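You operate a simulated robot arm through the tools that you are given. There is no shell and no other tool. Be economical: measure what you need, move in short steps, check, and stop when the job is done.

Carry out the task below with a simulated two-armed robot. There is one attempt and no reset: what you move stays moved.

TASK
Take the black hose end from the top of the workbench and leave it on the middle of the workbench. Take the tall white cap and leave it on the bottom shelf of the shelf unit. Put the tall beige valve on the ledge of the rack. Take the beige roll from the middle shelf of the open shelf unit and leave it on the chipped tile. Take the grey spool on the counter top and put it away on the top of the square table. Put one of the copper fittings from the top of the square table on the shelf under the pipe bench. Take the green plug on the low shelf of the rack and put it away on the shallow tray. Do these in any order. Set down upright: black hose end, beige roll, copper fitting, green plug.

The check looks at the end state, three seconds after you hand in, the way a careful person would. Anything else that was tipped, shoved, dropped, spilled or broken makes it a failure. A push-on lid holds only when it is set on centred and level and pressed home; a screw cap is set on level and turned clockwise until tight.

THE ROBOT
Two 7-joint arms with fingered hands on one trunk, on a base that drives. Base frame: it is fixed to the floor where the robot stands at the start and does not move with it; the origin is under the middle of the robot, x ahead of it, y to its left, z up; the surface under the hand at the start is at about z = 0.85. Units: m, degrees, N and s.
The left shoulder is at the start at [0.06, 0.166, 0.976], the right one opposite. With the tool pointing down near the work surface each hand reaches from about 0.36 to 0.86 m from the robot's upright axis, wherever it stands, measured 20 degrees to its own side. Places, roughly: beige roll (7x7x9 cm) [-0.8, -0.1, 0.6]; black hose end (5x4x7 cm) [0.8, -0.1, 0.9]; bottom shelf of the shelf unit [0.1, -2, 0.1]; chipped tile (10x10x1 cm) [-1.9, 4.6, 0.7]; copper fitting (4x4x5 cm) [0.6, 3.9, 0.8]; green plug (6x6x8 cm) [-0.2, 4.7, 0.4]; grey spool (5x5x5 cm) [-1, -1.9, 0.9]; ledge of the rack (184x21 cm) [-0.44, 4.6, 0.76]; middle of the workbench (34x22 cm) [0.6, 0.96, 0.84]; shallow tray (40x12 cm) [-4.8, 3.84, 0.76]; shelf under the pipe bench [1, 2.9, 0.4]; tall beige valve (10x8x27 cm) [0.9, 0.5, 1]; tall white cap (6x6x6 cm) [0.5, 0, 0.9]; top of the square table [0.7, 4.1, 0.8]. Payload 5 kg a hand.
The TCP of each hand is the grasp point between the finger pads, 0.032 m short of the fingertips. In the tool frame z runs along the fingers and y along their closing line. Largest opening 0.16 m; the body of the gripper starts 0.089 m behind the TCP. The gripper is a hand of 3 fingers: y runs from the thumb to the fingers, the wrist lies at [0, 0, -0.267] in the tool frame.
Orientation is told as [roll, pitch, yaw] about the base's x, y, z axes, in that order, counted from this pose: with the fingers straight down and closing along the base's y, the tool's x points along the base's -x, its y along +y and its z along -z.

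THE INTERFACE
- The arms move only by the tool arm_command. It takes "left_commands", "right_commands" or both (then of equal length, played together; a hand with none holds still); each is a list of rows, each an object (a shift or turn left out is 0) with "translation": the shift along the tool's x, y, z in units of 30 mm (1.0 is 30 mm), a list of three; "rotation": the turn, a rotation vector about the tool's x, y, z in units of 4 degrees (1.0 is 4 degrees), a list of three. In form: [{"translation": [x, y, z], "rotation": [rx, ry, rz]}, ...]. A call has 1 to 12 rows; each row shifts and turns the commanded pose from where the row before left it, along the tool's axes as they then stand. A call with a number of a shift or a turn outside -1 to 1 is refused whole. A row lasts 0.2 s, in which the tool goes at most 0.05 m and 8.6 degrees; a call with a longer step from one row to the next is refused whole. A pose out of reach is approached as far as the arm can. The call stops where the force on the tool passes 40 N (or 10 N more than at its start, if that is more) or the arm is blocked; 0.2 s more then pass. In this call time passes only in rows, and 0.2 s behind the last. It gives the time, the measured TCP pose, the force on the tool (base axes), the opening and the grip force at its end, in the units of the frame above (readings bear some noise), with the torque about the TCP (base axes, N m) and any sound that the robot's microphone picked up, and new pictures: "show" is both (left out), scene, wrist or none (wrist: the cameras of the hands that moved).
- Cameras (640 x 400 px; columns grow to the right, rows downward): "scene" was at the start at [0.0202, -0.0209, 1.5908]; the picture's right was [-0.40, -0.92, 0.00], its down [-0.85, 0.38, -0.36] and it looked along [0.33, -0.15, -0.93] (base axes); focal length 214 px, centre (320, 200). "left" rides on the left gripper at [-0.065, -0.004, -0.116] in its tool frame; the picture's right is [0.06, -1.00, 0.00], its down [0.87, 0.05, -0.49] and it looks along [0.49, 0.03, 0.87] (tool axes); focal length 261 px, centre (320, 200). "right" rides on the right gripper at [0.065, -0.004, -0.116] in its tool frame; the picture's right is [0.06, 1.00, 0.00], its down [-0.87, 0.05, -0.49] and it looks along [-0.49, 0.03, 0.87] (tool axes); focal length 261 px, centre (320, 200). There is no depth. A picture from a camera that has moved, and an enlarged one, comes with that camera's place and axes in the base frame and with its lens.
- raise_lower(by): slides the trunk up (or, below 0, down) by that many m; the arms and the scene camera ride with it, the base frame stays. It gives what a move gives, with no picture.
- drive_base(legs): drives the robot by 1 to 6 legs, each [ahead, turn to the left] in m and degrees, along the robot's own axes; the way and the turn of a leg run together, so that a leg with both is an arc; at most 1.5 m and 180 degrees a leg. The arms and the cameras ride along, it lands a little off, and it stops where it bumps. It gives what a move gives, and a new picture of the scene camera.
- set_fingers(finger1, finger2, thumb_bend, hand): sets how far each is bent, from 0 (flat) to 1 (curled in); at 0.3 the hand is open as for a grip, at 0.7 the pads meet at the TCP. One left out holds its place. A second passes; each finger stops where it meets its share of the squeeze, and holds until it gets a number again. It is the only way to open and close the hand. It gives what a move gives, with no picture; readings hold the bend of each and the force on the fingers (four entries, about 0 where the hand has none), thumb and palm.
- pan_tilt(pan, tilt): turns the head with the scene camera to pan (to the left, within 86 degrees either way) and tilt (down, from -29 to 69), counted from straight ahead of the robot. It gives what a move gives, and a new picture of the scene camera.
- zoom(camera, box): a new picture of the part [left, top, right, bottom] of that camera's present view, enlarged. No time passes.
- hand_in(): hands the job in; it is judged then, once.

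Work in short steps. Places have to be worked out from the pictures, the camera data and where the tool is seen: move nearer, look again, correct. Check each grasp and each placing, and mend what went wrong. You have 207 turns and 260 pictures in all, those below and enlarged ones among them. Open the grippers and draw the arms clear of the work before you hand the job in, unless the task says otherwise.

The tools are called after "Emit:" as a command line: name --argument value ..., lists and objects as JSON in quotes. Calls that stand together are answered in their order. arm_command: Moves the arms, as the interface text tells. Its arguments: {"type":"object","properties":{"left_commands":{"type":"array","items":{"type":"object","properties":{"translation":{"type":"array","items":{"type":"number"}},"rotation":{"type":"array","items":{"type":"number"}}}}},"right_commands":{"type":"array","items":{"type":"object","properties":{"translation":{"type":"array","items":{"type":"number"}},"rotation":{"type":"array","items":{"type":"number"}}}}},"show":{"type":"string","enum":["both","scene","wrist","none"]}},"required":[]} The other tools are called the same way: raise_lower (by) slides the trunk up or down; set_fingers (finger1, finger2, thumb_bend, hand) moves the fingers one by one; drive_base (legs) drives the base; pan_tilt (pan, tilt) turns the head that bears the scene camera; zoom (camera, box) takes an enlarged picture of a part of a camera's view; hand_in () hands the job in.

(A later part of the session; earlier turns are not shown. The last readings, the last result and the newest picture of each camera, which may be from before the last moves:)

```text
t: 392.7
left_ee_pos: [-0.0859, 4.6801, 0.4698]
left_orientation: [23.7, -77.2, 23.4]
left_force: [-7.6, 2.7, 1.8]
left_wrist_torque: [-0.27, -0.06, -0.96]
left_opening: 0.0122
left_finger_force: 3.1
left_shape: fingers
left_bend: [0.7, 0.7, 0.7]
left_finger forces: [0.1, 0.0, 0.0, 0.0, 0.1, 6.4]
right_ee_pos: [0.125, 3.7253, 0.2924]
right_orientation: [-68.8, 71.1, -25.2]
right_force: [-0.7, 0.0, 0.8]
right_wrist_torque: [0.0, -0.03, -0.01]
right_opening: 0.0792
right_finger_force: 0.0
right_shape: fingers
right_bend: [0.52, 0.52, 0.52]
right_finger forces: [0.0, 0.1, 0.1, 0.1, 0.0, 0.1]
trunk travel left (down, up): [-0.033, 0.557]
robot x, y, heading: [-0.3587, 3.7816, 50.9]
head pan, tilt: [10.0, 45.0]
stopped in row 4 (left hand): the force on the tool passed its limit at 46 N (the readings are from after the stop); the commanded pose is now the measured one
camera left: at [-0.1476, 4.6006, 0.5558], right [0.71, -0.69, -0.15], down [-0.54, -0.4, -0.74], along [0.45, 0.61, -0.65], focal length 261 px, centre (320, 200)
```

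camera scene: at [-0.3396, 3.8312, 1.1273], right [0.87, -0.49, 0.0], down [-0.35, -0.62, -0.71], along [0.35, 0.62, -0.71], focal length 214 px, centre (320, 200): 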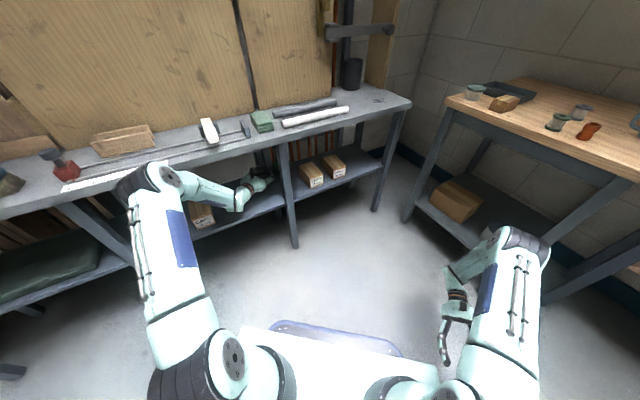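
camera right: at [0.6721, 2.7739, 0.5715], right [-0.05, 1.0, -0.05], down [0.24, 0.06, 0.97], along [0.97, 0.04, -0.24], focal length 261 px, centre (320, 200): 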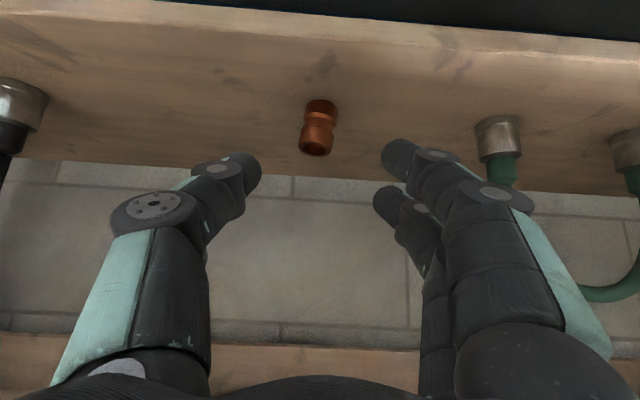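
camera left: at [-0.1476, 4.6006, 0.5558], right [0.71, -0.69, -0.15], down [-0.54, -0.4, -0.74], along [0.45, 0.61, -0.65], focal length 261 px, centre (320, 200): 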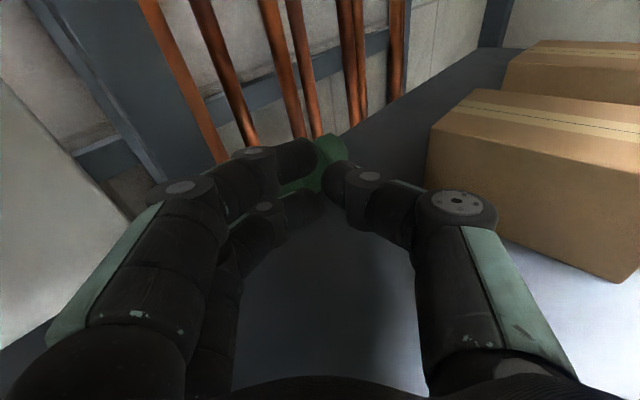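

The hand brushed the post/box side. Pull back a little along the hand's direction and look at the plug.

Emit:
arm_command --left_commands '[{"translation": [0, 0.4, -0.3]}, {"translation": [0, 0.2, -0.9]}, {"translation": [0, 0, -0.9]}, {"translation": [0, 0, -0.9]}]' --show "wrist"

```text
t: 393.7
left_ee_pos: [-0.157, 4.6275, 0.4905]
left_orientation: [23.8, -77.3, 23.2]
left_force: [0.3, 0.2, -0.5]
left_wrist_torque: [0.0, 0.01, -0.01]
left_opening: 0.0119
left_finger_force: 0.1
left_shape: fingers
left_bend: [0.7, 0.7, 0.7]
left_finger forces: [0.1, 0.0, 0.0, 0.1, 0.0, 0.1]
right_ee_pos: [0.1249, 3.7236, 0.2916]
right_orientation: [-68.8, 71.2, -25.2]
right_force: [0.0, 0.8, 0.6]
right_wrist_torque: [-0.01, 0.02, -0.02]
right_opening: 0.0793
right_finger_force: 0.2
right_shape: fingers
right_bend: [0.52, 0.52, 0.52]
right_finger forces: [0.0, 0.0, 0.0, 0.0, 0.0, 0.0]
trunk travel left (down, up): [-0.033, 0.557]
robot x, y, heading: [-0.3584, 3.7821, 50.9]
head pan, tilt: [10.0, 45.0]
camera left: at [-0.2189, 4.5456, 0.5765], right [0.71, -0.69, -0.15], down [-0.54, -0.39, -0.74], along [0.45, 0.61, -0.65], focal length 261 px, centre (320, 200)
```

left: 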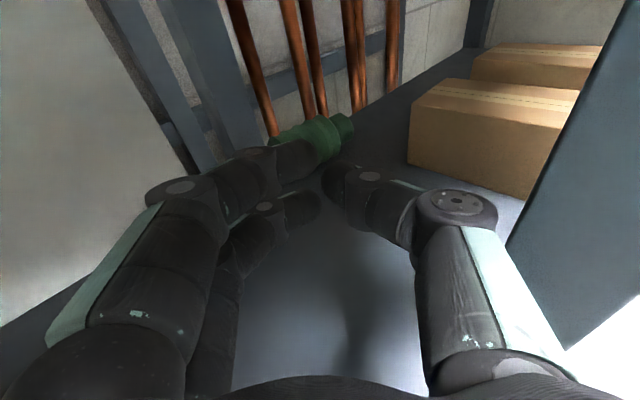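

The plug now lies across the hand's direction. A raking power grasp fits: roll the hand 90° so the two fingers come over the top and behind it. Raise 3 cm and roll.

Emit:
arm_command --left_commands '[{"translation": [-1, 0, -0.3]}, {"rotation": [0, 0, 1]}, {"rotation": [0, 0, 1]}, {"rotation": [0, 0, 1]}, {"rotation": [0, 0, 1]}, {"rotation": [0, 0, 1]}, {"rotation": [0, 0, 1]}, {"rotation": [0, 0, 1]}, {"rotation": [0, 0, 1]}, {"rotation": [0, 0, 1]}, {"rotation": [0, 0, 1]}, {"rotation": [0, 0, 1]}]' --show "none"

Emit:
arm_command --left_commands '[{"rotation": [0, 0, 1]}, {"rotation": [0, 0, 1]}, {"rotation": [0, 0, 1]}, {"rotation": [0, 0, 1]}, {"rotation": [0, 0, 1]}, {"rotation": [0, 0, 1]}, {"rotation": [0, 0, 1]}, {"rotation": [0, 0, 1]}, {"rotation": [0, 0, 1]}, {"rotation": [0, 0, 1]}]' --show "wrist"

```text
t: 396.3
left_ee_pos: [-0.1575, 4.6238, 0.5215]
left_orientation: [74.7, -39.8, -32.6]
left_force: [0.0, 0.1, 0.4]
left_wrist_torque: [-0.01, 0.02, 0.0]
left_opening: 0.0121
left_finger_force: 0.1
left_shape: fingers
left_bend: [0.7, 0.7, 0.7]
left_finger forces: [0.1, 0.0, 0.1, 0.0, 0.1, 0.1]
right_ee_pos: [0.1254, 3.724, 0.293]
right_orientation: [-68.8, 71.3, -25.2]
right_force: [0.1, 0.0, -0.7]
right_wrist_torque: [0.01, -0.01, 0.02]
right_opening: 0.0791
right_finger_force: 0.0
right_shape: fingers
right_bend: [0.52, 0.52, 0.52]
right_finger forces: [0.0, 0.0, 0.1, 0.0, 0.1, 0.0]
trunk travel left (down, up): [-0.033, 0.557]
robot x, y, heading: [-0.3572, 3.7836, 50.9]
head pan, tilt: [10.0, 45.0]
```

```text
t: 398.5
left_ee_pos: [-0.1571, 4.6249, 0.5204]
left_orientation: [78.3, -0.7, -42.3]
left_force: [0.0, 0.1, 0.0]
left_wrist_torque: [-0.01, -0.01, 0.0]
left_opening: 0.0121
left_finger_force: 0.0
left_shape: fingers
left_bend: [0.7, 0.7, 0.7]
left_finger forces: [0.0, 0.0, 0.1, 0.0, 0.0, 0.1]
right_ee_pos: [0.1244, 3.724, 0.293]
right_orientation: [-68.8, 71.2, -25.1]
right_force: [-0.8, 0.1, -0.3]
right_wrist_torque: [0.01, 0.0, -0.02]
right_opening: 0.0792
right_finger_force: 0.0
right_shape: fingers
right_bend: [0.52, 0.52, 0.52]
right_finger forces: [0.1, 0.0, 0.0, 0.0, 0.0, 0.0]
trunk travel left (down, up): [-0.033, 0.557]
robot x, y, heading: [-0.3589, 3.7831, 50.9]
head pan, tilt: [10.0, 45.0]
camera left: at [-0.1867, 4.4958, 0.5403], right [-0.17, -0.12, -0.98], down [-0.96, 0.24, 0.14], along [0.22, 0.96, -0.15], focal length 261 px, centre (320, 200)
```

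left: 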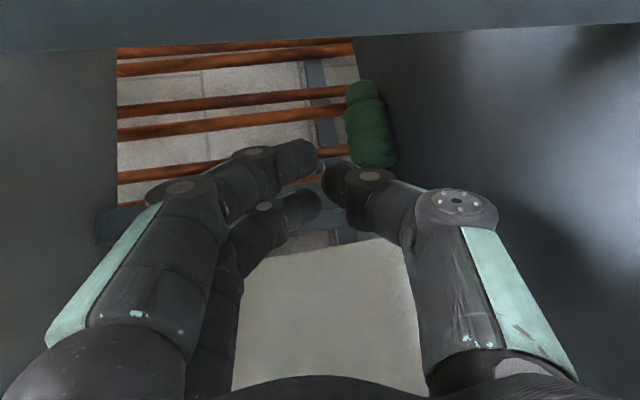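

The roll worked: fingers are on top now. I shift slightly left, yaw a bit more right for post clearance and tilt down, with the thumb curled away and the fingers opened upward.

Emit:
arm_command --left_commands '[{"translation": [0.5, 0, -0.35]}, {"translation": [0.5, 0, -0.35]}, {"rotation": [0, -1, 0]}, {"rotation": [0, -1, 0]}, {"rotation": [1, 0, 0]}, {"rotation": [1, 0, 0]}, {"rotation": [1, 0, 0]}]' --show "none"

Emit:
set_fingers --hand "left" --finger1 0.42 --finger2 0.42 --thumb_bend 0.95

Emit:
zoom --camera "left" --box '[0, 0, 640, 400]'

```text
t: 400.1
left_ee_pos: [-0.1936, 4.629, 0.5253]
left_orientation: [66.4, -2.3, -50.2]
left_force: [-0.1, 0.0, -0.1]
left_wrist_torque: [0.06, -0.01, 0.0]
left_opening: 0.0122
left_finger_force: 0.0
left_shape: fingers
left_bend: [0.7, 0.7, 0.7]
left_finger forces: [0.0, 0.0, 0.1, 0.0, 0.0, 0.0]
right_ee_pos: [0.1236, 3.7237, 0.2912]
right_orientation: [-68.8, 71.1, -25.1]
right_force: [-0.3, 0.6, 0.0]
right_wrist_torque: [-0.01, -0.01, 0.0]
right_opening: 0.079
right_finger_force: 0.2
right_shape: fingers
right_bend: [0.52, 0.52, 0.52]
right_finger forces: [0.0, 0.0, 0.0, 0.0, 0.1, 0.1]
trunk travel left (down, up): [-0.033, 0.557]
robot x, y, heading: [-0.3559, 3.7864, 51.0]
head pan, tilt: [10.0, 45.0]
```

```text
t: 401.1
left_ee_pos: [-0.193, 4.6295, 0.5258]
left_orientation: [66.5, -2.4, -50.2]
left_force: [-0.4, 0.1, 0.3]
left_wrist_torque: [0.02, -0.02, 0.01]
left_opening: 0.046
left_finger_force: 0.1
left_shape: fingers
left_bend: [0.42, 0.42, 0.95]
left_finger forces: [0.0, 0.0, 0.0, 0.0, 0.1, 0.0]
right_ee_pos: [0.1242, 3.7258, 0.2913]
right_orientation: [-68.8, 71.2, -25.0]
right_force: [0.5, -0.4, 0.5]
right_wrist_torque: [0.01, -0.01, 0.02]
right_opening: 0.0793
right_finger_force: 0.2
right_shape: fingers
right_bend: [0.52, 0.52, 0.52]
right_finger forces: [0.0, 0.1, 0.0, 0.1, 0.0, 0.0]
trunk travel left (down, up): [-0.033, 0.557]
robot x, y, heading: [-0.3561, 3.7823, 51.0]
head pan, tilt: [10.0, 45.0]
```

```text
1.00 times, centred on (320, 200) of left (not enlarged: the box is as wide or as high as the picture)
camera zoom: at [-0.2361, 4.5113, 0.5696], right [-0.32, -0.24, -0.92], down [-0.89, 0.4, 0.21], along [0.32, 0.89, -0.34], focal length 261 px, centre (320, 200)
```

zoom: 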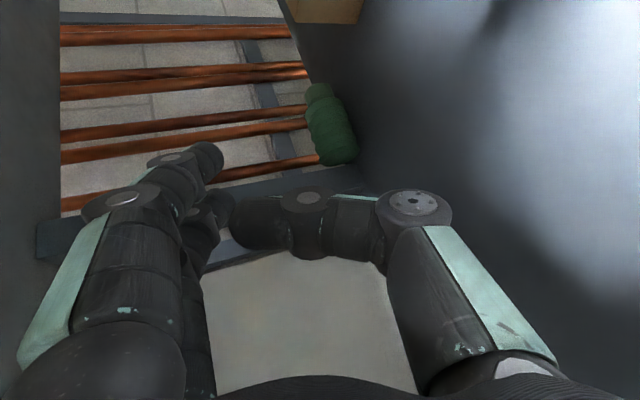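

Fingers up, thumb curled. Flatten the tilt slightly for ledge clearance, drive 8 cm, and advance over the plug in steps.

Emit:
arm_command --left_commands '[{"rotation": [-1, 0, 0]}, {"rotation": [-1, 0, 0]}]' --show "none"

Emit:
drive_base --legs '[[0.09, 0]]'

Emit:
arm_command --left_commands '[{"translation": [0, -0.4, 0.7]}, {"translation": [0, -0.4, 0.7]}, {"translation": [0, -0.3, 0.7]}]' --show "wrist"

```text
t: 401.7
left_ee_pos: [-0.1918, 4.6285, 0.5261]
left_orientation: [74.6, -2.3, -50.2]
left_force: [1.3, 0.5, -0.6]
left_wrist_torque: [-0.01, 0.04, 0.0]
left_opening: 0.046
left_finger_force: 0.0
left_shape: fingers
left_bend: [0.42, 0.42, 0.95]
left_finger forces: [0.0, 0.1, 0.1, 0.1, 0.0, 0.0]
right_ee_pos: [0.1231, 3.7237, 0.2912]
right_orientation: [-68.8, 71.2, -25.1]
right_force: [0.4, 0.1, 0.2]
right_wrist_torque: [-0.01, -0.01, 0.01]
right_opening: 0.0795
right_finger_force: 0.1
right_shape: fingers
right_bend: [0.52, 0.52, 0.52]
right_finger forces: [0.0, 0.0, 0.0, 0.0, 0.0, 0.0]
trunk travel left (down, up): [-0.033, 0.557]
robot x, y, heading: [-0.3616, 3.784, 51.0]
head pan, tilt: [10.0, 45.0]
```

```text
t: 402.7
left_ee_pos: [-0.1623, 4.6622, 0.5192]
left_orientation: [73.6, -3.0, -50.0]
left_force: [-0.3, -0.3, 0.2]
left_wrist_torque: [0.03, 0.03, -0.03]
left_opening: 0.0463
left_finger_force: 0.0
left_shape: fingers
left_bend: [0.42, 0.42, 0.95]
left_finger forces: [0.0, 0.0, 0.1, 0.0, 0.0, 0.1]
right_ee_pos: [0.16, 3.7687, 0.2915]
right_orientation: [-68.2, 71.1, -24.4]
right_force: [1.1, 0.2, 0.4]
right_wrist_torque: [0.01, -0.02, -0.02]
right_opening: 0.0793
right_finger_force: 0.0
right_shape: fingers
right_bend: [0.52, 0.52, 0.52]
right_finger forces: [0.0, 0.0, 0.1, 0.0, 0.0, 0.1]
trunk travel left (down, up): [-0.033, 0.557]
robot x, y, heading: [-0.326, 3.8276, 51.5]
head pan, tilt: [10.0, 45.0]
stopped in leg 1: the robot was blocked; the commanded pose is now the measured one
camera scene: at [-0.3047, 3.8727, 1.1273], right [0.88, -0.48, 0.0], down [-0.34, -0.62, -0.71], along [0.34, 0.62, -0.71], focal length 214 px, centre (320, 200)
```

scene: 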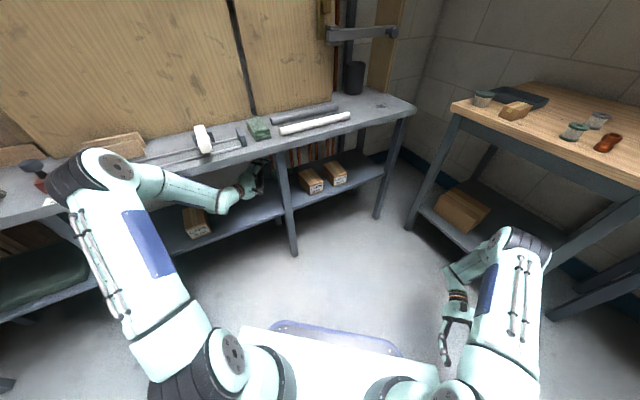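

```text
t: 403.5
left_ee_pos: [-0.1307, 4.6859, 0.4857]
left_orientation: [74.4, -2.5, -50.0]
left_force: [1.1, 0.7, -1.1]
left_wrist_torque: [0.01, -0.05, -0.03]
left_opening: 0.0464
left_finger_force: 0.1
left_shape: fingers
left_bend: [0.42, 0.42, 0.95]
left_finger forces: [0.0, 0.1, 0.0, 0.1, 0.0, 0.1]
right_ee_pos: [0.1564, 3.7641, 0.2971]
right_orientation: [-65.2, 71.2, -21.4]
right_force: [0.6, 0.3, 0.2]
right_wrist_torque: [0.03, -0.02, -0.02]
right_opening: 0.0792
right_finger_force: 0.1
right_shape: fingers
right_bend: [0.52, 0.52, 0.52]
right_finger forces: [0.1, 0.0, 0.0, 0.0, 0.0, 0.0]
trunk travel left (down, up): [-0.033, 0.557]
robot x, y, heading: [-0.3249, 3.8217, 52.5]
head pan, tilt: [10.0, 45.0]
camera left: at [-0.1773, 4.5642, 0.5156], right [-0.22, -0.16, -0.96], down [-0.92, 0.38, 0.15], along [0.34, 0.91, -0.23], focal length 261 px, centre (320, 200)
```

left: 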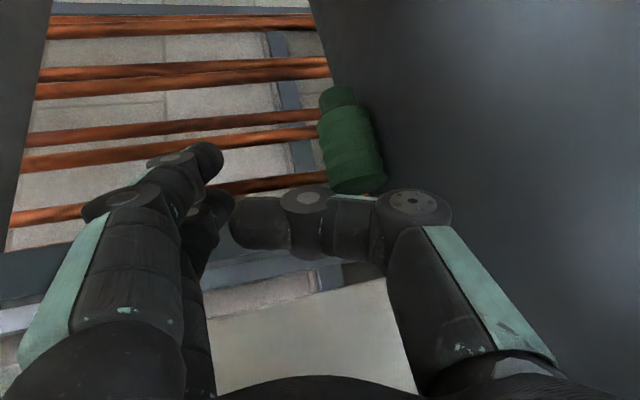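

Elbow is near the ledge, so the base stays. The arm has reach: advance 10 cm over the plug.

Emit:
arm_command --left_commands '[{"translation": [0, 0.3, 0.9]}, {"translation": [0, 0.1, 0.9]}, {"translation": [0, 0, 0.9]}, {"translation": [0, 0, 0.6]}]' --show "wrist"

```text
t: 404.6
left_ee_pos: [0.0151, 4.731, 0.4324]
left_orientation: [73.4, -4.5, -54.1]
left_force: [2.9, 12.3, 32.7]
left_wrist_torque: [-0.39, 0.93, -0.3]
left_opening: 0.0483
left_finger_force: 16.9
left_shape: fingers
left_bend: [0.42, 0.42, 0.95]
left_finger forces: [0.1, 0.1, 0.0, 0.0, 33.2, 0.0]
right_ee_pos: [0.161, 3.7586, 0.2908]
right_orientation: [-68.7, 71.2, -26.8]
right_force: [-0.3, -0.4, -1.5]
right_wrist_torque: [-0.01, 0.02, -0.02]
right_opening: 0.0793
right_finger_force: 0.0
right_shape: fingers
right_bend: [0.52, 0.52, 0.52]
right_finger forces: [0.0, 0.0, 0.0, 0.0, 0.1, 0.0]
trunk travel left (down, up): [-0.033, 0.557]
robot x, y, heading: [-0.3185, 3.826, 49.9]
head pan, tilt: [10.0, 45.0]
stopped in row 4 (left hand): the force on the tool passed its limit at 44 N (the readings are from after the stop); the commanded pose is now the measured one
camera left: at [-0.04, 4.6139, 0.4651], right [-0.22, -0.18, -0.96], down [-0.89, 0.45, 0.12], along [0.41, 0.88, -0.26], focal length 261 px, centre (320, 200)
```

left: 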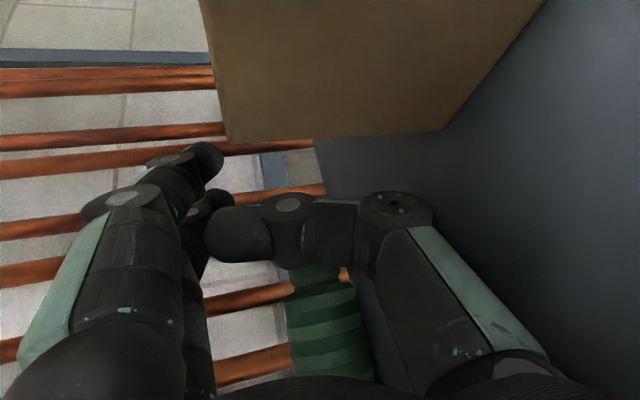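

The hand overshot to the right of the plug (nothing else touched). Raise 4 cm and shift back left over the plug.

Emit:
arm_command --left_commands '[{"translation": [0, 0.7, 0]}, {"translation": [0, 0.8, 0]}, {"translation": [0.6, 0, -0.45]}, {"translation": [0.65, 0, -0.45]}, {"translation": [0.65, 0, -0.45]}]' --show "wrist"

```text
t: 405.0
left_ee_pos: [0.016, 4.7286, 0.4311]
left_orientation: [73.2, -4.7, -54.4]
left_force: [-1.1, 13.6, 33.1]
left_wrist_torque: [-0.4, 1.11, -0.47]
left_opening: 0.0484
left_finger_force: 16.6
left_shape: fingers
left_bend: [0.42, 0.42, 0.95]
left_finger forces: [0.1, 0.0, 0.1, 0.0, 33.6, 0.1]
right_ee_pos: [0.1619, 3.7578, 0.2933]
right_orientation: [-68.7, 71.2, -26.7]
right_force: [-0.5, 0.7, -0.5]
right_wrist_torque: [0.0, 0.02, -0.01]
right_opening: 0.0793
right_finger_force: 0.1
right_shape: fingers
right_bend: [0.52, 0.52, 0.52]
right_finger forces: [0.1, 0.0, 0.1, 0.0, 0.1, 0.0]
trunk travel left (down, up): [-0.033, 0.557]
robot x, y, heading: [-0.3219, 3.8241, 49.5]
head pan, tilt: [10.0, 45.0]
stopped in row 1 (left hand): the force on the tool passed its limit at 49 N (the readings are from after the stop); the commanded pose is now the measured one
camera left: at [-0.0388, 4.6127, 0.4656], right [-0.22, -0.18, -0.96], down [-0.88, 0.45, 0.12], along [0.41, 0.87, -0.26], focal length 261 px, centre (320, 200)
```

left: 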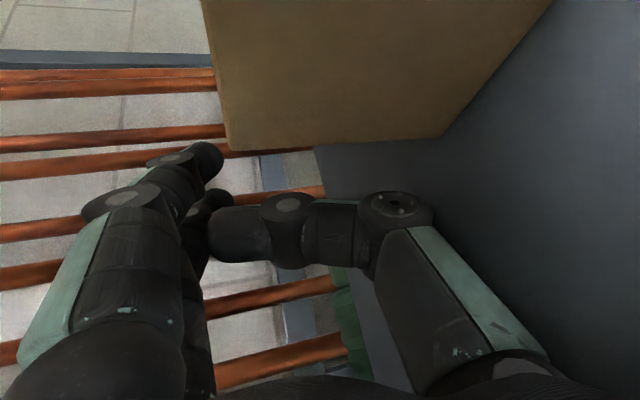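

Raising increases load (forearm under the ledge edge). Retreat horizontally instead.

Emit:
arm_command --left_commands '[{"translation": [0, -0.15, -0.6]}, {"translation": [0, -0.15, -0.8]}, {"translation": [0, -0.1, -0.8]}, {"translation": [0, 0, -0.8]}]' --show "scene"

```text
t: 405.3
left_ee_pos: [0.0187, 4.7211, 0.4309]
left_orientation: [73.4, -4.9, -54.8]
left_force: [-5.9, 11.9, 38.4]
left_wrist_torque: [-0.54, 1.37, -0.48]
left_opening: 0.0491
left_finger_force: 18.3
left_shape: fingers
left_bend: [0.42, 0.42, 0.95]
left_finger forces: [0.1, 0.0, 0.1, 0.0, 38.1, 0.1]
right_ee_pos: [0.1615, 3.7567, 0.2925]
right_orientation: [-68.7, 71.2, -26.9]
right_force: [0.2, -0.3, -0.1]
right_wrist_torque: [0.01, -0.01, 0.01]
right_opening: 0.0788
right_finger_force: 0.2
right_shape: fingers
right_bend: [0.52, 0.52, 0.52]
right_finger forces: [0.0, 0.1, 0.0, 0.1, 0.1, 0.1]
trunk travel left (down, up): [-0.033, 0.557]
robot x, y, heading: [-0.3219, 3.8261, 49.3]
head pan, tilt: [10.0, 45.0]
stopped in row 1 (left hand): the force on the tool passed its limit at 47 N (the readings are from after the stop); the commanded pose is now the measured one
camera scene: at [-0.3006, 3.8776, 1.1278], right [0.86, -0.51, 0.0], down [-0.36, -0.61, -0.71], along [0.36, 0.61, -0.71], focal length 214 px, centre (320, 200)
```

scene: 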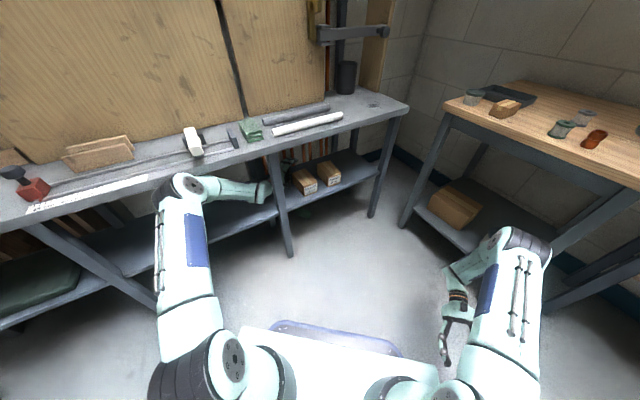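

Emit:
drive_base --legs '[[-0.15, 0]]'

```text
t: 406.4
left_ee_pos: [-0.0226, 4.6715, 0.4397]
left_orientation: [73.9, -5.1, -54.4]
left_force: [8.2, 5.7, -2.9]
left_wrist_torque: [0.15, 0.08, 0.57]
left_opening: 0.0464
left_finger_force: 0.0
left_shape: fingers
left_bend: [0.42, 0.42, 0.95]
left_finger forces: [0.1, 0.1, 0.0, 0.0, 0.0, 0.1]
right_ee_pos: [0.1145, 3.7015, 0.2919]
right_orientation: [-68.5, 71.2, -26.8]
right_force: [-1.0, -0.7, 0.3]
right_wrist_torque: [-0.02, 0.0, -0.03]
right_opening: 0.0789
right_finger_force: 0.0
right_shape: fingers
right_bend: [0.52, 0.52, 0.52]
right_finger forces: [0.0, 0.0, 0.0, 0.0, 0.1, 0.0]
trunk travel left (down, up): [-0.033, 0.557]
robot x, y, heading: [-0.3647, 3.7766, 49.1]
head pan, tilt: [10.0, 45.0]
stopped in leg 1: the force on the tool passed its limit at 197 N (the readings are from after the stop); the commanded pose is now the measured one
camera scene: at [-0.3451, 3.8226, 1.1273], right [0.86, -0.51, 0.0], down [-0.36, -0.61, -0.71], along [0.36, 0.61, -0.71], focal length 214 px, centre (320, 200)
```

scene: 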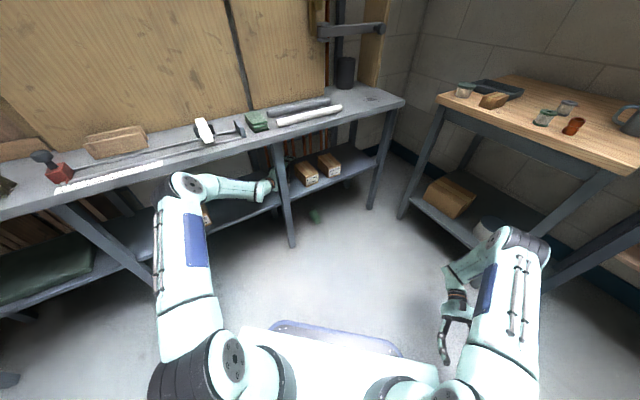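

The plug has come off the shelf and lies on the floor, where it can be reached more easily. First free the hand: shift it left off the post, then withdraw along its axis.

Emit:
arm_command --left_commands '[{"translation": [0.6, 0, 0]}, {"translation": [0.7, 0.2, 0]}, {"translation": [0, 0.2, -0.8]}, {"translation": [0, 0, -0.9]}, {"translation": [0, 0, -0.9]}, {"translation": [0, 0, -0.9]}, {"translation": [0, 0, -0.9]}]' --show "none"

```text
t: 407.9
left_ee_pos: [-0.1459, 4.6348, 0.485]
left_orientation: [74.0, -5.2, -54.4]
left_force: [0.1, -0.5, -0.2]
left_wrist_torque: [0.03, 0.0, 0.0]
left_opening: 0.0463
left_finger_force: 0.1
left_shape: fingers
left_bend: [0.42, 0.42, 0.95]
left_finger forces: [0.1, 0.0, 0.0, 0.0, 0.1, 0.0]
right_ee_pos: [0.1148, 3.7023, 0.2915]
right_orientation: [-68.5, 71.2, -26.8]
right_force: [0.2, -0.8, -0.2]
right_wrist_torque: [-0.02, -0.01, 0.02]
right_opening: 0.0793
right_finger_force: 0.1
right_shape: fingers
right_bend: [0.52, 0.52, 0.52]
right_finger forces: [0.0, 0.0, 0.0, 0.0, 0.0, 0.0]
trunk travel left (down, up): [-0.033, 0.557]
robot x, y, heading: [-0.3652, 3.7754, 49.2]
head pan, tilt: [10.0, 45.0]
```

Free. Back away 0.35 m and look at the plug on the floor.

Emit:
drive_base --legs '[[-0.35, 0]]'

Emit:
zoom --camera "scene" --box '[150, 60, 470, 260]'

```text
t: 410.2
left_ee_pos: [-0.3728, 4.3707, 0.485]
left_orientation: [73.9, -5.1, -54.4]
left_force: [0.2, 0.5, 0.1]
left_wrist_torque: [0.0, -0.02, 0.02]
left_opening: 0.0461
left_finger_force: 0.1
left_shape: fingers
left_bend: [0.42, 0.42, 0.95]
left_finger forces: [0.1, 0.0, 0.1, 0.0, 0.0, 0.0]
right_ee_pos: [-0.1134, 3.4361, 0.2916]
right_orientation: [-68.6, 71.1, -26.9]
right_force: [1.3, 0.2, -0.8]
right_wrist_torque: [0.03, 0.02, -0.01]
right_opening: 0.079
right_finger_force: 0.1
right_shape: fingers
right_bend: [0.52, 0.52, 0.52]
right_finger forces: [0.1, 0.0, 0.1, 0.0, 0.0, 0.0]
trunk travel left (down, up): [-0.033, 0.557]
robot x, y, heading: [-0.5942, 3.507, 48.8]
head pan, tilt: [10.0, 45.0]
camera scene: at [-0.5743, 3.5579, 1.1273], right [0.86, -0.51, 0.0], down [-0.36, -0.61, -0.71], along [0.36, 0.61, -0.71], focal length 214 px, centre (320, 200)
```

scene: 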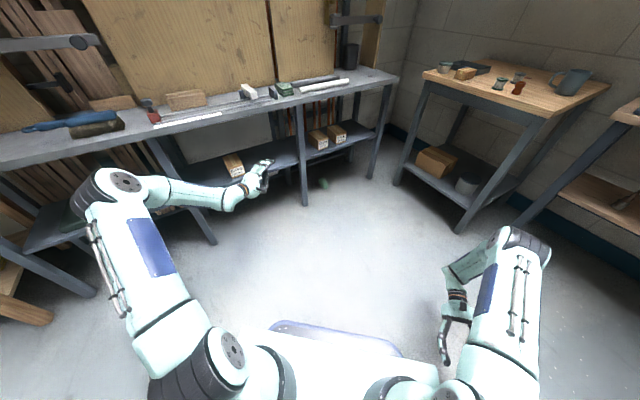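

```text
2.00 times, centred on (310, 160) of scene
camera zoom: at [-0.5743, 3.5579, 1.1273], right [0.86, -0.51, 0.0], down [-0.36, -0.61, -0.71], along [0.36, 0.61, -0.71], focal length 429 px, centre (340, 280)
```

zoom: 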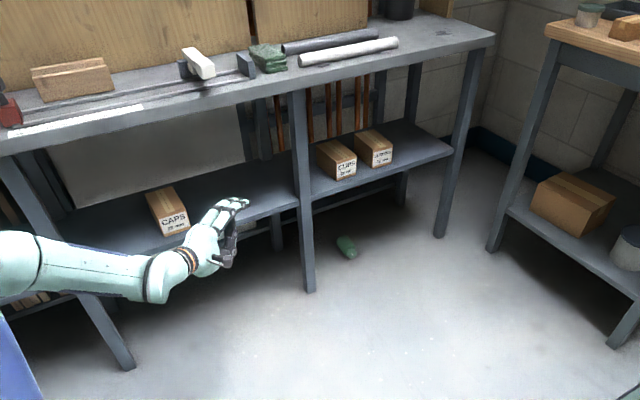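

Boxes are unmoved; the plug lies on the floor at about [0.09, 4.65], axis roughly along y. Zoom to see which end is nearer.

Emit:
zoom --camera "scene" --box '[300, 165, 350, 200]'

Emit:
arm_command --left_commands '[{"rotation": [0, 0, -1]}, {"rotation": [0, 0, -1]}, {"rotation": [0, 0, -1]}, {"rotation": [0, 0, -1]}, {"rotation": [0, 0, -1]}, {"rotation": [0, 0, -1]}, {"rotation": [0, 0, -1]}, {"rotation": [0, 0, -1]}, {"rotation": [0, 0, -1]}, {"rotation": [0, 0, -1]}, {"rotation": [0, 0, -1]}, {"rotation": [0, 0, -1]}]' --show "none"

Emit:
arm_command --left_commands '[{"rotation": [0, 0, -1]}, {"rotation": [0, 0, -1]}, {"rotation": [0, 0, -1]}, {"rotation": [0, 0, -1]}, {"rotation": [0, 0, -1]}, {"rotation": [0, 0, -1]}, {"rotation": [0, 0, -1]}, {"rotation": [0, 0, -1]}, {"rotation": [0, 0, -1]}, {"rotation": [0, 0, -0.9]}]' --show "none"

```text
11.43 times, centred on (325, 182) of scene
camera zoom: at [-0.5743, 3.5579, 1.1273], right [0.86, -0.51, 0.0], down [-0.36, -0.61, -0.71], along [0.36, 0.61, -0.71], focal length 2451 px, centre (263, 400)
```

zoom: 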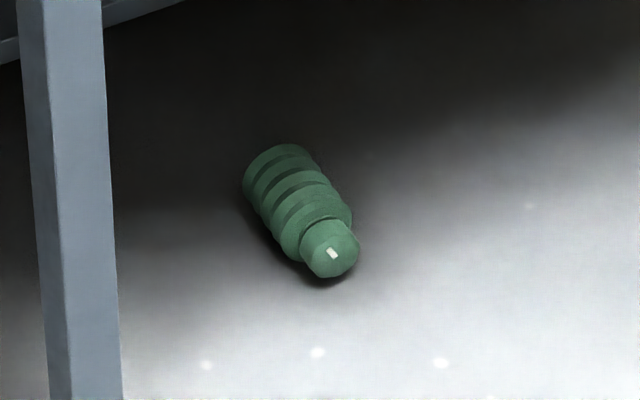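

```text
t: 412.8
left_ee_pos: [-0.3736, 4.3702, 0.4846]
left_orientation: [64.3, -50.5, -35.8]
left_force: [0.1, 0.0, -0.4]
left_wrist_torque: [0.01, 0.03, 0.02]
left_opening: 0.0463
left_finger_force: 0.0
left_shape: fingers
left_bend: [0.42, 0.42, 0.95]
left_finger forces: [0.0, 0.1, 0.0, 0.0, 0.0, 0.1]
right_ee_pos: [-0.114, 3.4352, 0.2915]
right_orientation: [-68.5, 71.1, -26.8]
right_force: [0.4, -0.6, 0.1]
right_wrist_torque: [0.03, 0.04, -0.03]
right_opening: 0.0791
right_finger_force: 0.1
right_shape: fingers
right_bend: [0.52, 0.52, 0.52]
right_finger forces: [0.1, 0.1, 0.0, 0.1, 0.1, 0.0]
trunk travel left (down, up): [-0.033, 0.557]
robot x, y, heading: [-0.5964, 3.5103, 49.1]
head pan, tilt: [10.0, 45.0]
```

```text
t: 415.0
left_ee_pos: [-0.3719, 4.3694, 0.4868]
left_orientation: [-10.2, -73.8, 44.6]
left_force: [0.4, 0.7, -0.3]
left_wrist_torque: [0.0, 0.02, 0.02]
left_opening: 0.0461
left_finger_force: 0.0
left_shape: fingers
left_bend: [0.42, 0.42, 0.95]
left_finger forces: [0.0, 0.0, 0.0, 0.0, 0.0, 0.0]
right_ee_pos: [-0.1139, 3.4353, 0.2917]
right_orientation: [-68.5, 71.3, -26.9]
right_force: [0.0, 0.5, -0.5]
right_wrist_torque: [0.01, 0.01, -0.03]
right_opening: 0.0791
right_finger_force: 0.1
right_shape: fingers
right_bend: [0.52, 0.52, 0.52]
right_finger forces: [0.0, 0.0, 0.1, 0.0, 0.0, 0.0]
trunk travel left (down, up): [-0.033, 0.557]
robot x, y, heading: [-0.5965, 3.5081, 49.2]
head pan, tilt: [10.0, 45.0]
```

The cap (top) end faces me, so gripping along the axis and then pointing the hand down will stand it upright. Retract and straighten the left hand, open it, and reposition the base.

Emit:
arm_command --left_commands '[{"translation": [0.27, 0, -0.93], "rotation": [-0.9, -0.05, -0.26]}, {"translation": [0.27, 0, -0.93], "rotation": [-0.9, -0.05, -0.26]}, {"translation": [0.27, 0, -0.93], "rotation": [-0.9, -0.05, -0.26]}, {"translation": [0.27, 0, -0.93], "rotation": [-0.9, -0.05, -0.26]}, {"translation": [0.27, 0, -0.93]}, {"translation": [0.27, 0, -0.93]}, {"translation": [0.27, 0, -0.93]}]' --show "none"

Emit:
set_fingers --hand "left" --finger1 0.45 --finger2 0.45 --thumb_bend 0.45

Emit:
drive_base --legs '[[0, -35.3], [0.57, 0], [0, 46]]'

```text
t: 416.6
left_ee_pos: [-0.5155, 4.2289, 0.4852]
left_orientation: [-10.3, -73.9, 59.6]
left_force: [0.5, 0.9, -0.3]
left_wrist_torque: [0.04, 0.02, 0.02]
left_opening: 0.0464
left_finger_force: 0.0
left_shape: fingers
left_bend: [0.42, 0.42, 0.95]
left_finger forces: [0.0, 0.1, 0.0, 0.1, 0.0, 0.1]
right_ee_pos: [-0.114, 3.4358, 0.2925]
right_orientation: [-68.5, 71.2, -26.9]
right_force: [0.0, -0.3, 0.1]
right_wrist_torque: [-0.02, 0.0, 0.0]
right_opening: 0.0792
right_finger_force: 0.0
right_shape: fingers
right_bend: [0.52, 0.52, 0.52]
right_finger forces: [0.1, 0.0, 0.1, 0.1, 0.0, 0.0]
trunk travel left (down, up): [-0.033, 0.557]
robot x, y, heading: [-0.5971, 3.5113, 49.2]
head pan, tilt: [10.0, 45.0]
```

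```text
t: 417.6
left_ee_pos: [-0.5141, 4.2293, 0.4845]
left_orientation: [-10.2, -73.8, 59.6]
left_force: [0.0, -0.6, -0.4]
left_wrist_torque: [0.03, 0.05, 0.02]
left_opening: 0.1081
left_finger_force: 0.1
left_shape: fingers
left_bend: [0.45, 0.45, 0.45]
left_finger forces: [0.0, 0.0, 0.0, 0.0, 0.0, 0.0]
right_ee_pos: [-0.1156, 3.4362, 0.2911]
right_orientation: [-68.6, 71.2, -26.8]
right_force: [-0.2, 0.4, -0.5]
right_wrist_torque: [-0.02, 0.0, 0.01]
right_opening: 0.0792
right_finger_force: 0.0
right_shape: fingers
right_bend: [0.52, 0.52, 0.52]
right_finger forces: [0.0, 0.0, 0.0, 0.0, 0.0, 0.0]
trunk travel left (down, up): [-0.033, 0.557]
robot x, y, heading: [-0.5957, 3.5086, 49.1]
head pan, tilt: [10.0, 45.0]
```

```text
t: 424.3
left_ee_pos: [0.0302, 4.3729, 0.4844]
left_orientation: [-10.1, -73.8, 60.7]
left_force: [-0.9, 0.1, -0.2]
left_wrist_torque: [-0.02, 0.02, 0.03]
left_opening: 0.1079
left_finger_force: 0.2
left_shape: fingers
left_bend: [0.45, 0.45, 0.45]
left_finger forces: [0.1, 0.0, 0.0, 0.1, 0.0, 0.1]
right_ee_pos: [0.4501, 3.5701, 0.2949]
right_orientation: [-72.7, 70.3, -31.1]
right_force: [0.0, 0.4, 0.3]
right_wrist_torque: [0.02, -0.02, 0.0]
right_opening: 0.0793
right_finger_force: 0.0
right_shape: fingers
right_bend: [0.52, 0.52, 0.52]
right_finger forces: [0.1, 0.0, 0.0, 0.1, 0.1, 0.0]
trunk travel left (down, up): [-0.033, 0.557]
robot x, y, heading: [-0.0374, 3.6521, 50.2]
head pan, tilt: [10.0, 45.0]
stopped in leg 3: the robot was blocked; the commanded pose is now the measured one
camera scene: at [-0.015, 3.701, 1.1271], right [0.87, -0.5, 0.0], down [-0.35, -0.61, -0.71], along [0.35, 0.61, -0.71], focal length 214 px, centre (320, 200)
```

scene: 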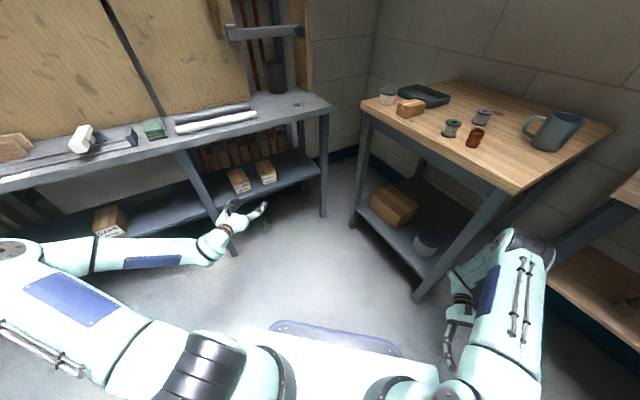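

The right elbow blocks turning near the table. Back up, shift left and come in at heading ~62° instead.

Emit:
drive_base --legs '[[-0.15, 0], [0, 40], [0.12, 0], [0, -28]]'

Emit:
arm_command --left_commands '[{"translation": [0.94, -0.4, 0.25]}, {"translation": [0.94, -0.4, 0.25]}, {"translation": [0.94, -0.4, 0.25]}, {"translation": [0.94, -0.4, 0.25]}, {"translation": [0.94, -0.4, 0.25]}, {"translation": [0.94, -0.4, 0.25]}, {"translation": [0.94, -0.4, 0.25]}, {"translation": [0.94, -0.4, 0.25]}, {"translation": [0.94, -0.4, 0.25]}, {"translation": [0.94, -0.4, 0.25]}, {"translation": [0.94, 0, 0.25]}, {"translation": [0.94, 0, 0.25]}]' --show "both"

```text
t: 429.9
left_ee_pos: [-0.23, 4.3721, 0.4844]
left_orientation: [-10.2, -73.8, 73.8]
left_force: [0.0, 0.8, 0.0]
left_wrist_torque: [0.0, -0.02, 0.03]
left_opening: 0.1078
left_finger_force: 0.0
left_shape: fingers
left_bend: [0.45, 0.45, 0.45]
left_finger forces: [0.0, 0.0, 0.0, 0.0, 0.0, 0.1]
right_ee_pos: [0.3584, 3.6841, 0.2944]
right_orientation: [-72.8, 70.3, -18.0]
right_force: [-1.0, 0.8, 0.1]
right_wrist_torque: [-0.01, 0.01, -0.02]
right_opening: 0.0792
right_finger_force: 0.0
right_shape: fingers
right_bend: [0.52, 0.52, 0.52]
right_finger forces: [0.0, 0.0, 0.1, 0.0, 0.1, 0.1]
trunk travel left (down, up): [-0.033, 0.557]
robot x, y, heading: [-0.1351, 3.6537, 63.0]
head pan, tilt: [10.0, 45.0]
camera scene: at [-0.1237, 3.708, 1.1273], right [0.96, -0.29, 0.0], down [-0.21, -0.68, -0.71], along [0.21, 0.68, -0.71], focal length 214 px, centre (320, 200)
```

scene: 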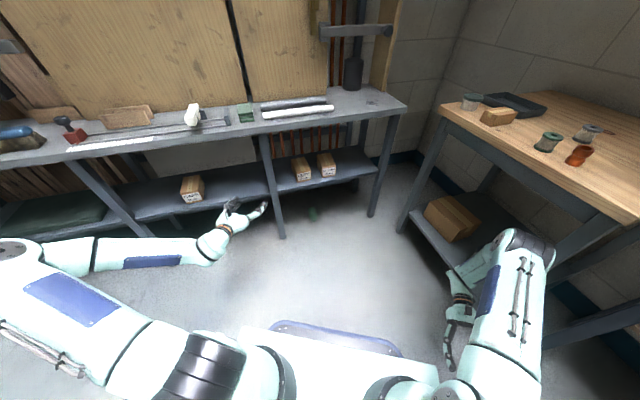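

```text
t: 432.5
left_ee_pos: [-0.1084, 4.3077, 0.1388]
left_orientation: [-10.0, -73.9, 73.6]
left_force: [0.4, 1.5, 0.1]
left_wrist_torque: [-0.03, 0.02, 0.0]
left_opening: 0.1078
left_finger_force: 0.1
left_shape: fingers
left_bend: [0.45, 0.45, 0.45]
left_finger forces: [0.1, 0.0, 0.1, 0.0, 0.1, 0.0]
right_ee_pos: [0.3584, 3.6841, 0.2948]
right_orientation: [-72.8, 70.3, -17.9]
right_force: [-0.5, -0.4, 0.4]
right_wrist_torque: [-0.01, 0.0, 0.01]
right_opening: 0.0792
right_finger_force: 0.0
right_shape: fingers
right_bend: [0.52, 0.52, 0.52]
right_finger forces: [0.0, 0.0, 0.0, 0.1, 0.0, 0.0]
trunk travel left (down, up): [-0.033, 0.557]
robot x, y, heading: [-0.1305, 3.6601, 63.1]
head pan, tilt: [10.0, 45.0]
camera scene: at [-0.1236, 3.7078, 1.1273], right [0.96, -0.29, 0.0], down [-0.21, -0.68, -0.71], along [0.21, 0.68, -0.71], focal length 214 px, centre (320, 200)
camera left: at [-0.1509, 4.2242, 0.2325], right [0.89, -0.45, -0.01], down [-0.33, -0.63, -0.7], along [0.31, 0.63, -0.71], focal length 261 px, centre (320, 200)
```

scene: 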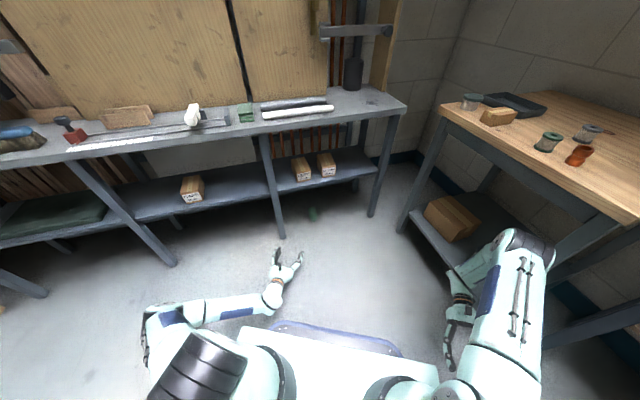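
left: 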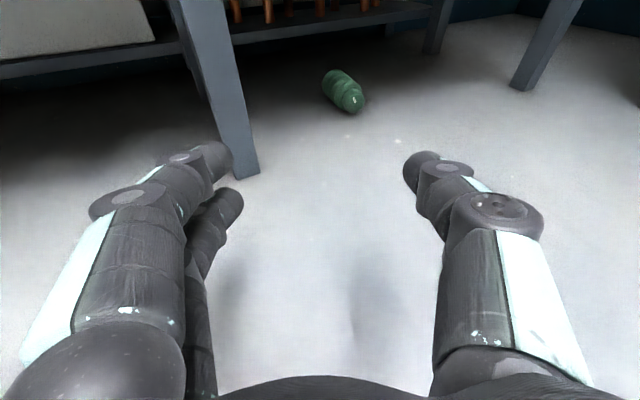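

The plug lies straight ahead, but my right elbow is close to the table. I first bring the right arm back to a normal downward pose, inward.

Emit:
arm_command --right_commands '[{"translation": [0.9, 0.5, -0.2]}, {"translation": [0.9, 0.5, -0.2]}, {"translation": [0.9, 0.5, -0.2]}, {"translation": [0.9, 0.5, -0.2]}, {"translation": [0.9, 0.5, -0.2], "rotation": [0, -1, 0]}, {"translation": [0.9, 0.5, 0], "rotation": [0, -1, 0]}, {"translation": [0.9, 0.5, 0], "rotation": [0, -1, 0]}, {"translation": [0.9, 0.3, 0], "rotation": [0, -1, 0]}, {"rotation": [0, -1, 0]}, {"rotation": [0, -1, 0]}, {"rotation": [0, -1, 0]}, {"rotation": [0, -1, 0]}]' --show "none"

Emit:
arm_command --right_commands '[{"rotation": [0, -1, 0]}, {"rotation": [0, -1, 0]}, {"rotation": [0, -1, 0]}, {"rotation": [0, -1, 0]}, {"rotation": [0, -1, 0]}, {"rotation": [0, -1, 0]}, {"rotation": [0, -1, 0]}, {"rotation": [0, -1, 0]}, {"rotation": [0, -1, 0]}, {"rotation": [0, -1, 0]}, {"rotation": [0, -1, 0]}, {"rotation": [0, -1, 0]}]' --show "scene"

```text
t: 435.1
left_ee_pos: [-0.1083, 4.3088, 0.139]
left_orientation: [-10.1, -73.8, 73.7]
left_force: [-0.4, -0.7, -0.5]
left_wrist_torque: [0.0, 0.01, 0.01]
left_opening: 0.1078
left_finger_force: 0.1
left_shape: fingers
left_bend: [0.45, 0.45, 0.45]
left_finger forces: [0.1, 0.0, 0.0, 0.0, 0.0, 0.1]
right_ee_pos: [0.2127, 3.7862, 0.4623]
right_orientation: [-28.8, 48.2, 31.5]
right_force: [1.2, 0.2, 0.1]
right_wrist_torque: [0.01, 0.04, 0.02]
right_opening: 0.0793
right_finger_force: 0.1
right_shape: fingers
right_bend: [0.52, 0.52, 0.52]
right_finger forces: [0.1, 0.1, 0.0, 0.0, 0.0, 0.0]
trunk travel left (down, up): [-0.033, 0.557]
robot x, y, heading: [-0.133, 3.6561, 63.1]
head pan, tilt: [10.0, 45.0]
```

```text
t: 437.7
left_ee_pos: [-0.108, 4.3085, 0.1387]
left_orientation: [-10.2, -73.8, 73.9]
left_force: [-0.2, -0.8, -0.4]
left_wrist_torque: [0.03, -0.01, -0.01]
left_opening: 0.1079
left_finger_force: 0.1
left_shape: fingers
left_bend: [0.45, 0.45, 0.45]
left_finger forces: [0.1, 0.1, 0.0, 0.0, 0.0, 0.1]
right_ee_pos: [0.222, 3.8175, 0.4714]
right_orientation: [-18.8, 3.7, 52.5]
right_force: [-0.2, -0.6, -0.2]
right_wrist_torque: [-0.01, -0.03, -0.02]
right_opening: 0.0794
right_finger_force: 0.0
right_shape: fingers
right_bend: [0.52, 0.52, 0.52]
right_finger forces: [0.1, 0.0, 0.0, 0.1, 0.0, 0.2]
right hand out of reach, approached as far as the arm can: row 11, 12
trunk travel left (down, up): [-0.033, 0.557]
robot x, y, heading: [-0.1294, 3.6549, 62.8]
head pan, tilt: [10.0, 45.0]
camera scene: at [-0.1236, 3.708, 1.1272], right [0.96, -0.29, 0.0], down [-0.21, -0.68, -0.71], along [0.21, 0.68, -0.71], focal length 214 px, centre (320, 200)
```

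scene: 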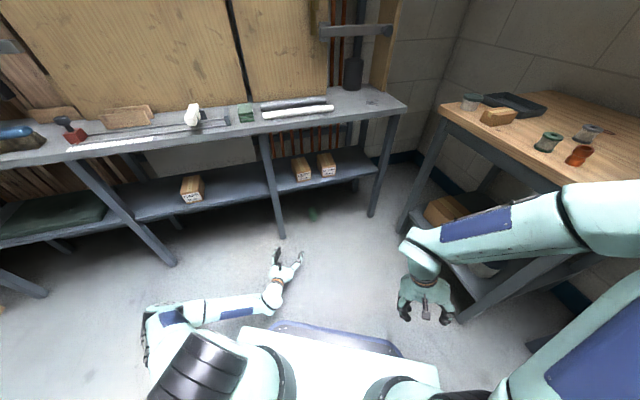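

The right arm is normal again and clear. Drive forward 0.2 m, then extend the left hand toward the plug.

Emit:
drive_base --legs '[[0.2, 0]]'

Emit:
arm_command --left_commands '[{"translation": [0.4, -0.25, 0.9]}, {"translation": [0.4, -0.25, 0.9]}, {"translation": [0.4, -0.25, 0.9]}, {"translation": [0.2, -0.25, 0.9]}]' --show "wrist"

```text
t: 439.3
left_ee_pos: [-0.0213, 4.4857, 0.138]
left_orientation: [-10.2, -73.8, 73.9]
left_force: [0.5, -0.8, -1.4]
left_wrist_torque: [-0.05, -0.06, 0.02]
left_opening: 0.1078
left_finger_force: 0.1
left_shape: fingers
left_bend: [0.45, 0.45, 0.45]
left_finger forces: [0.1, 0.0, 0.1, 0.0, 0.0, 0.0]
right_ee_pos: [0.3116, 3.9955, 0.471]
right_orientation: [-18.7, 3.8, 52.6]
right_force: [-0.7, -0.3, -0.4]
right_wrist_torque: [0.01, -0.02, -0.02]
right_opening: 0.0793
right_finger_force: 0.1
right_shape: fingers
right_bend: [0.52, 0.52, 0.52]
right_finger forces: [0.1, 0.1, 0.0, 0.0, 0.1, 0.1]
trunk travel left (down, up): [-0.033, 0.557]
robot x, y, heading: [-0.0434, 3.8313, 63.1]
head pan, tilt: [10.0, 45.0]
camera scene: at [-0.034, 3.8852, 1.1273], right [0.96, -0.29, 0.0], down [-0.2, -0.68, -0.71], along [0.2, 0.68, -0.71], focal length 214 px, centre (320, 200)
```

scene: 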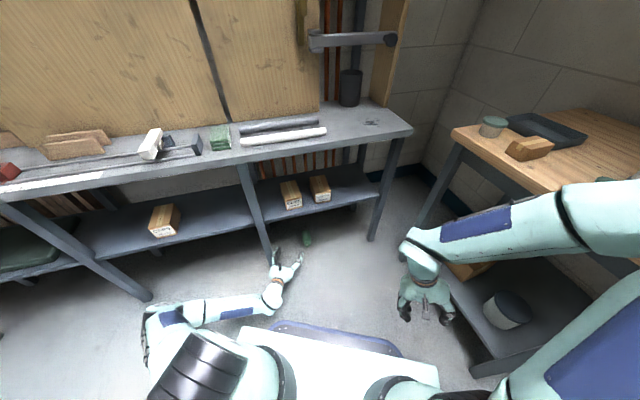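

```text
t: 440.3
left_ee_pos: [0.0487, 4.5542, 0.0697]
left_orientation: [-10.3, -73.7, 73.9]
left_force: [0.0, 0.3, 0.6]
left_wrist_torque: [0.0, 0.0, 0.0]
left_opening: 0.108
left_finger_force: 0.0
left_shape: fingers
left_bend: [0.45, 0.45, 0.45]
left_finger forces: [0.1, 0.0, 0.0, 0.0, 0.0, 0.0]
right_ee_pos: [0.3112, 3.9938, 0.4703]
right_orientation: [-18.8, 3.7, 52.6]
right_force: [-0.8, -0.5, -0.2]
right_wrist_torque: [0.0, 0.03, 0.04]
right_opening: 0.0791
right_finger_force: 0.0
right_shape: fingers
right_bend: [0.52, 0.52, 0.52]
right_finger forces: [0.0, 0.1, 0.1, 0.1, 0.0, 0.1]
trunk travel left (down, up): [-0.033, 0.557]
robot x, y, heading: [-0.044, 3.8325, 63.1]
head pan, tilt: [10.0, 45.0]
camera left: at [0.0064, 4.4697, 0.164], right [0.89, -0.45, -0.01], down [-0.33, -0.63, -0.7], along [0.31, 0.63, -0.71], focal length 261 px, centre (320, 200)
```

left: 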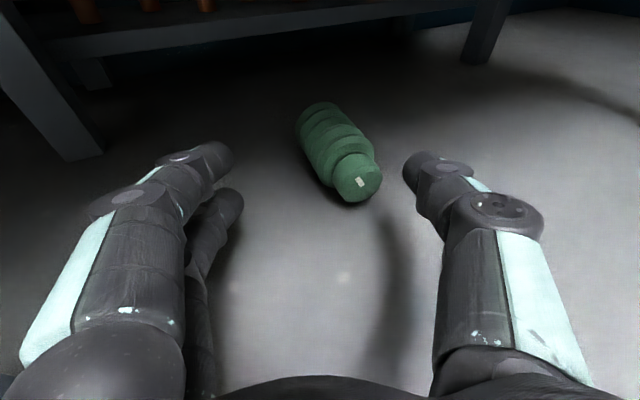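

Plug is between the fingers (axis heading ≈80°). Turn the hand 15° left to align, then go in the last 11 cm.

Emit:
arm_command --left_commands '[{"rotation": [-0.9, -0.05, -0.26]}, {"translation": [0, -0.4, 0], "rotation": [-0.9, -0.05, -0.26]}, {"translation": [0, -0.5, 0], "rotation": [-0.9, -0.05, -0.26]}, {"translation": [0, -0.5, 0], "rotation": [-0.9, -0.05, -0.26]}, {"translation": [0.03, 0, 0.9]}, {"translation": [0.03, 0, 0.9]}, {"translation": [0, 0, 0.9]}, {"translation": [0, 0, 0.8]}]' --show "wrist"

```text
t: 442.1
left_ee_pos: [0.1109, 4.6408, 0.0426]
left_orientation: [-10.4, -73.9, 89.1]
left_force: [0.3, -0.2, 0.8]
left_wrist_torque: [0.0, 0.04, 0.02]
left_opening: 0.1076
left_finger_force: 0.0
left_shape: fingers
left_bend: [0.45, 0.45, 0.45]
left_finger forces: [0.0, 0.0, 0.1, 0.0, 0.0, 0.0]
right_ee_pos: [0.311, 3.9949, 0.4719]
right_orientation: [-18.8, 3.8, 52.6]
right_force: [0.9, -0.5, 0.0]
right_wrist_torque: [0.01, 0.0, 0.0]
right_opening: 0.079
right_finger_force: 0.0
right_shape: fingers
right_bend: [0.52, 0.52, 0.52]
right_finger forces: [0.1, 0.0, 0.0, 0.0, 0.0, 0.1]
trunk travel left (down, up): [-0.033, 0.557]
robot x, y, heading: [-0.0424, 3.8292, 63.1]
head pan, tilt: [10.0, 45.0]
camera left: at [0.0921, 4.5483, 0.1357], right [0.98, -0.21, -0.01], down [-0.15, -0.69, -0.7], along [0.14, 0.69, -0.71], focal length 261 px, centre (320, 200)
```

left: 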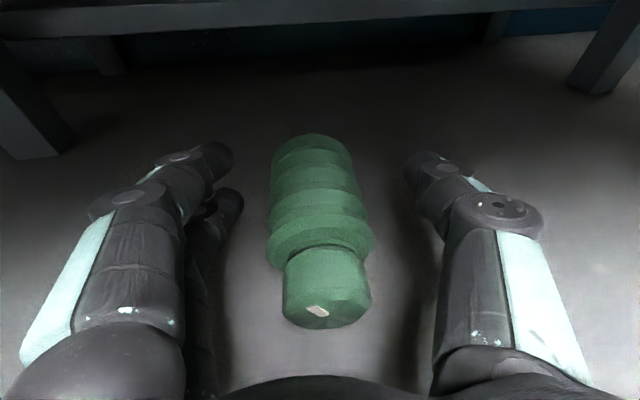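

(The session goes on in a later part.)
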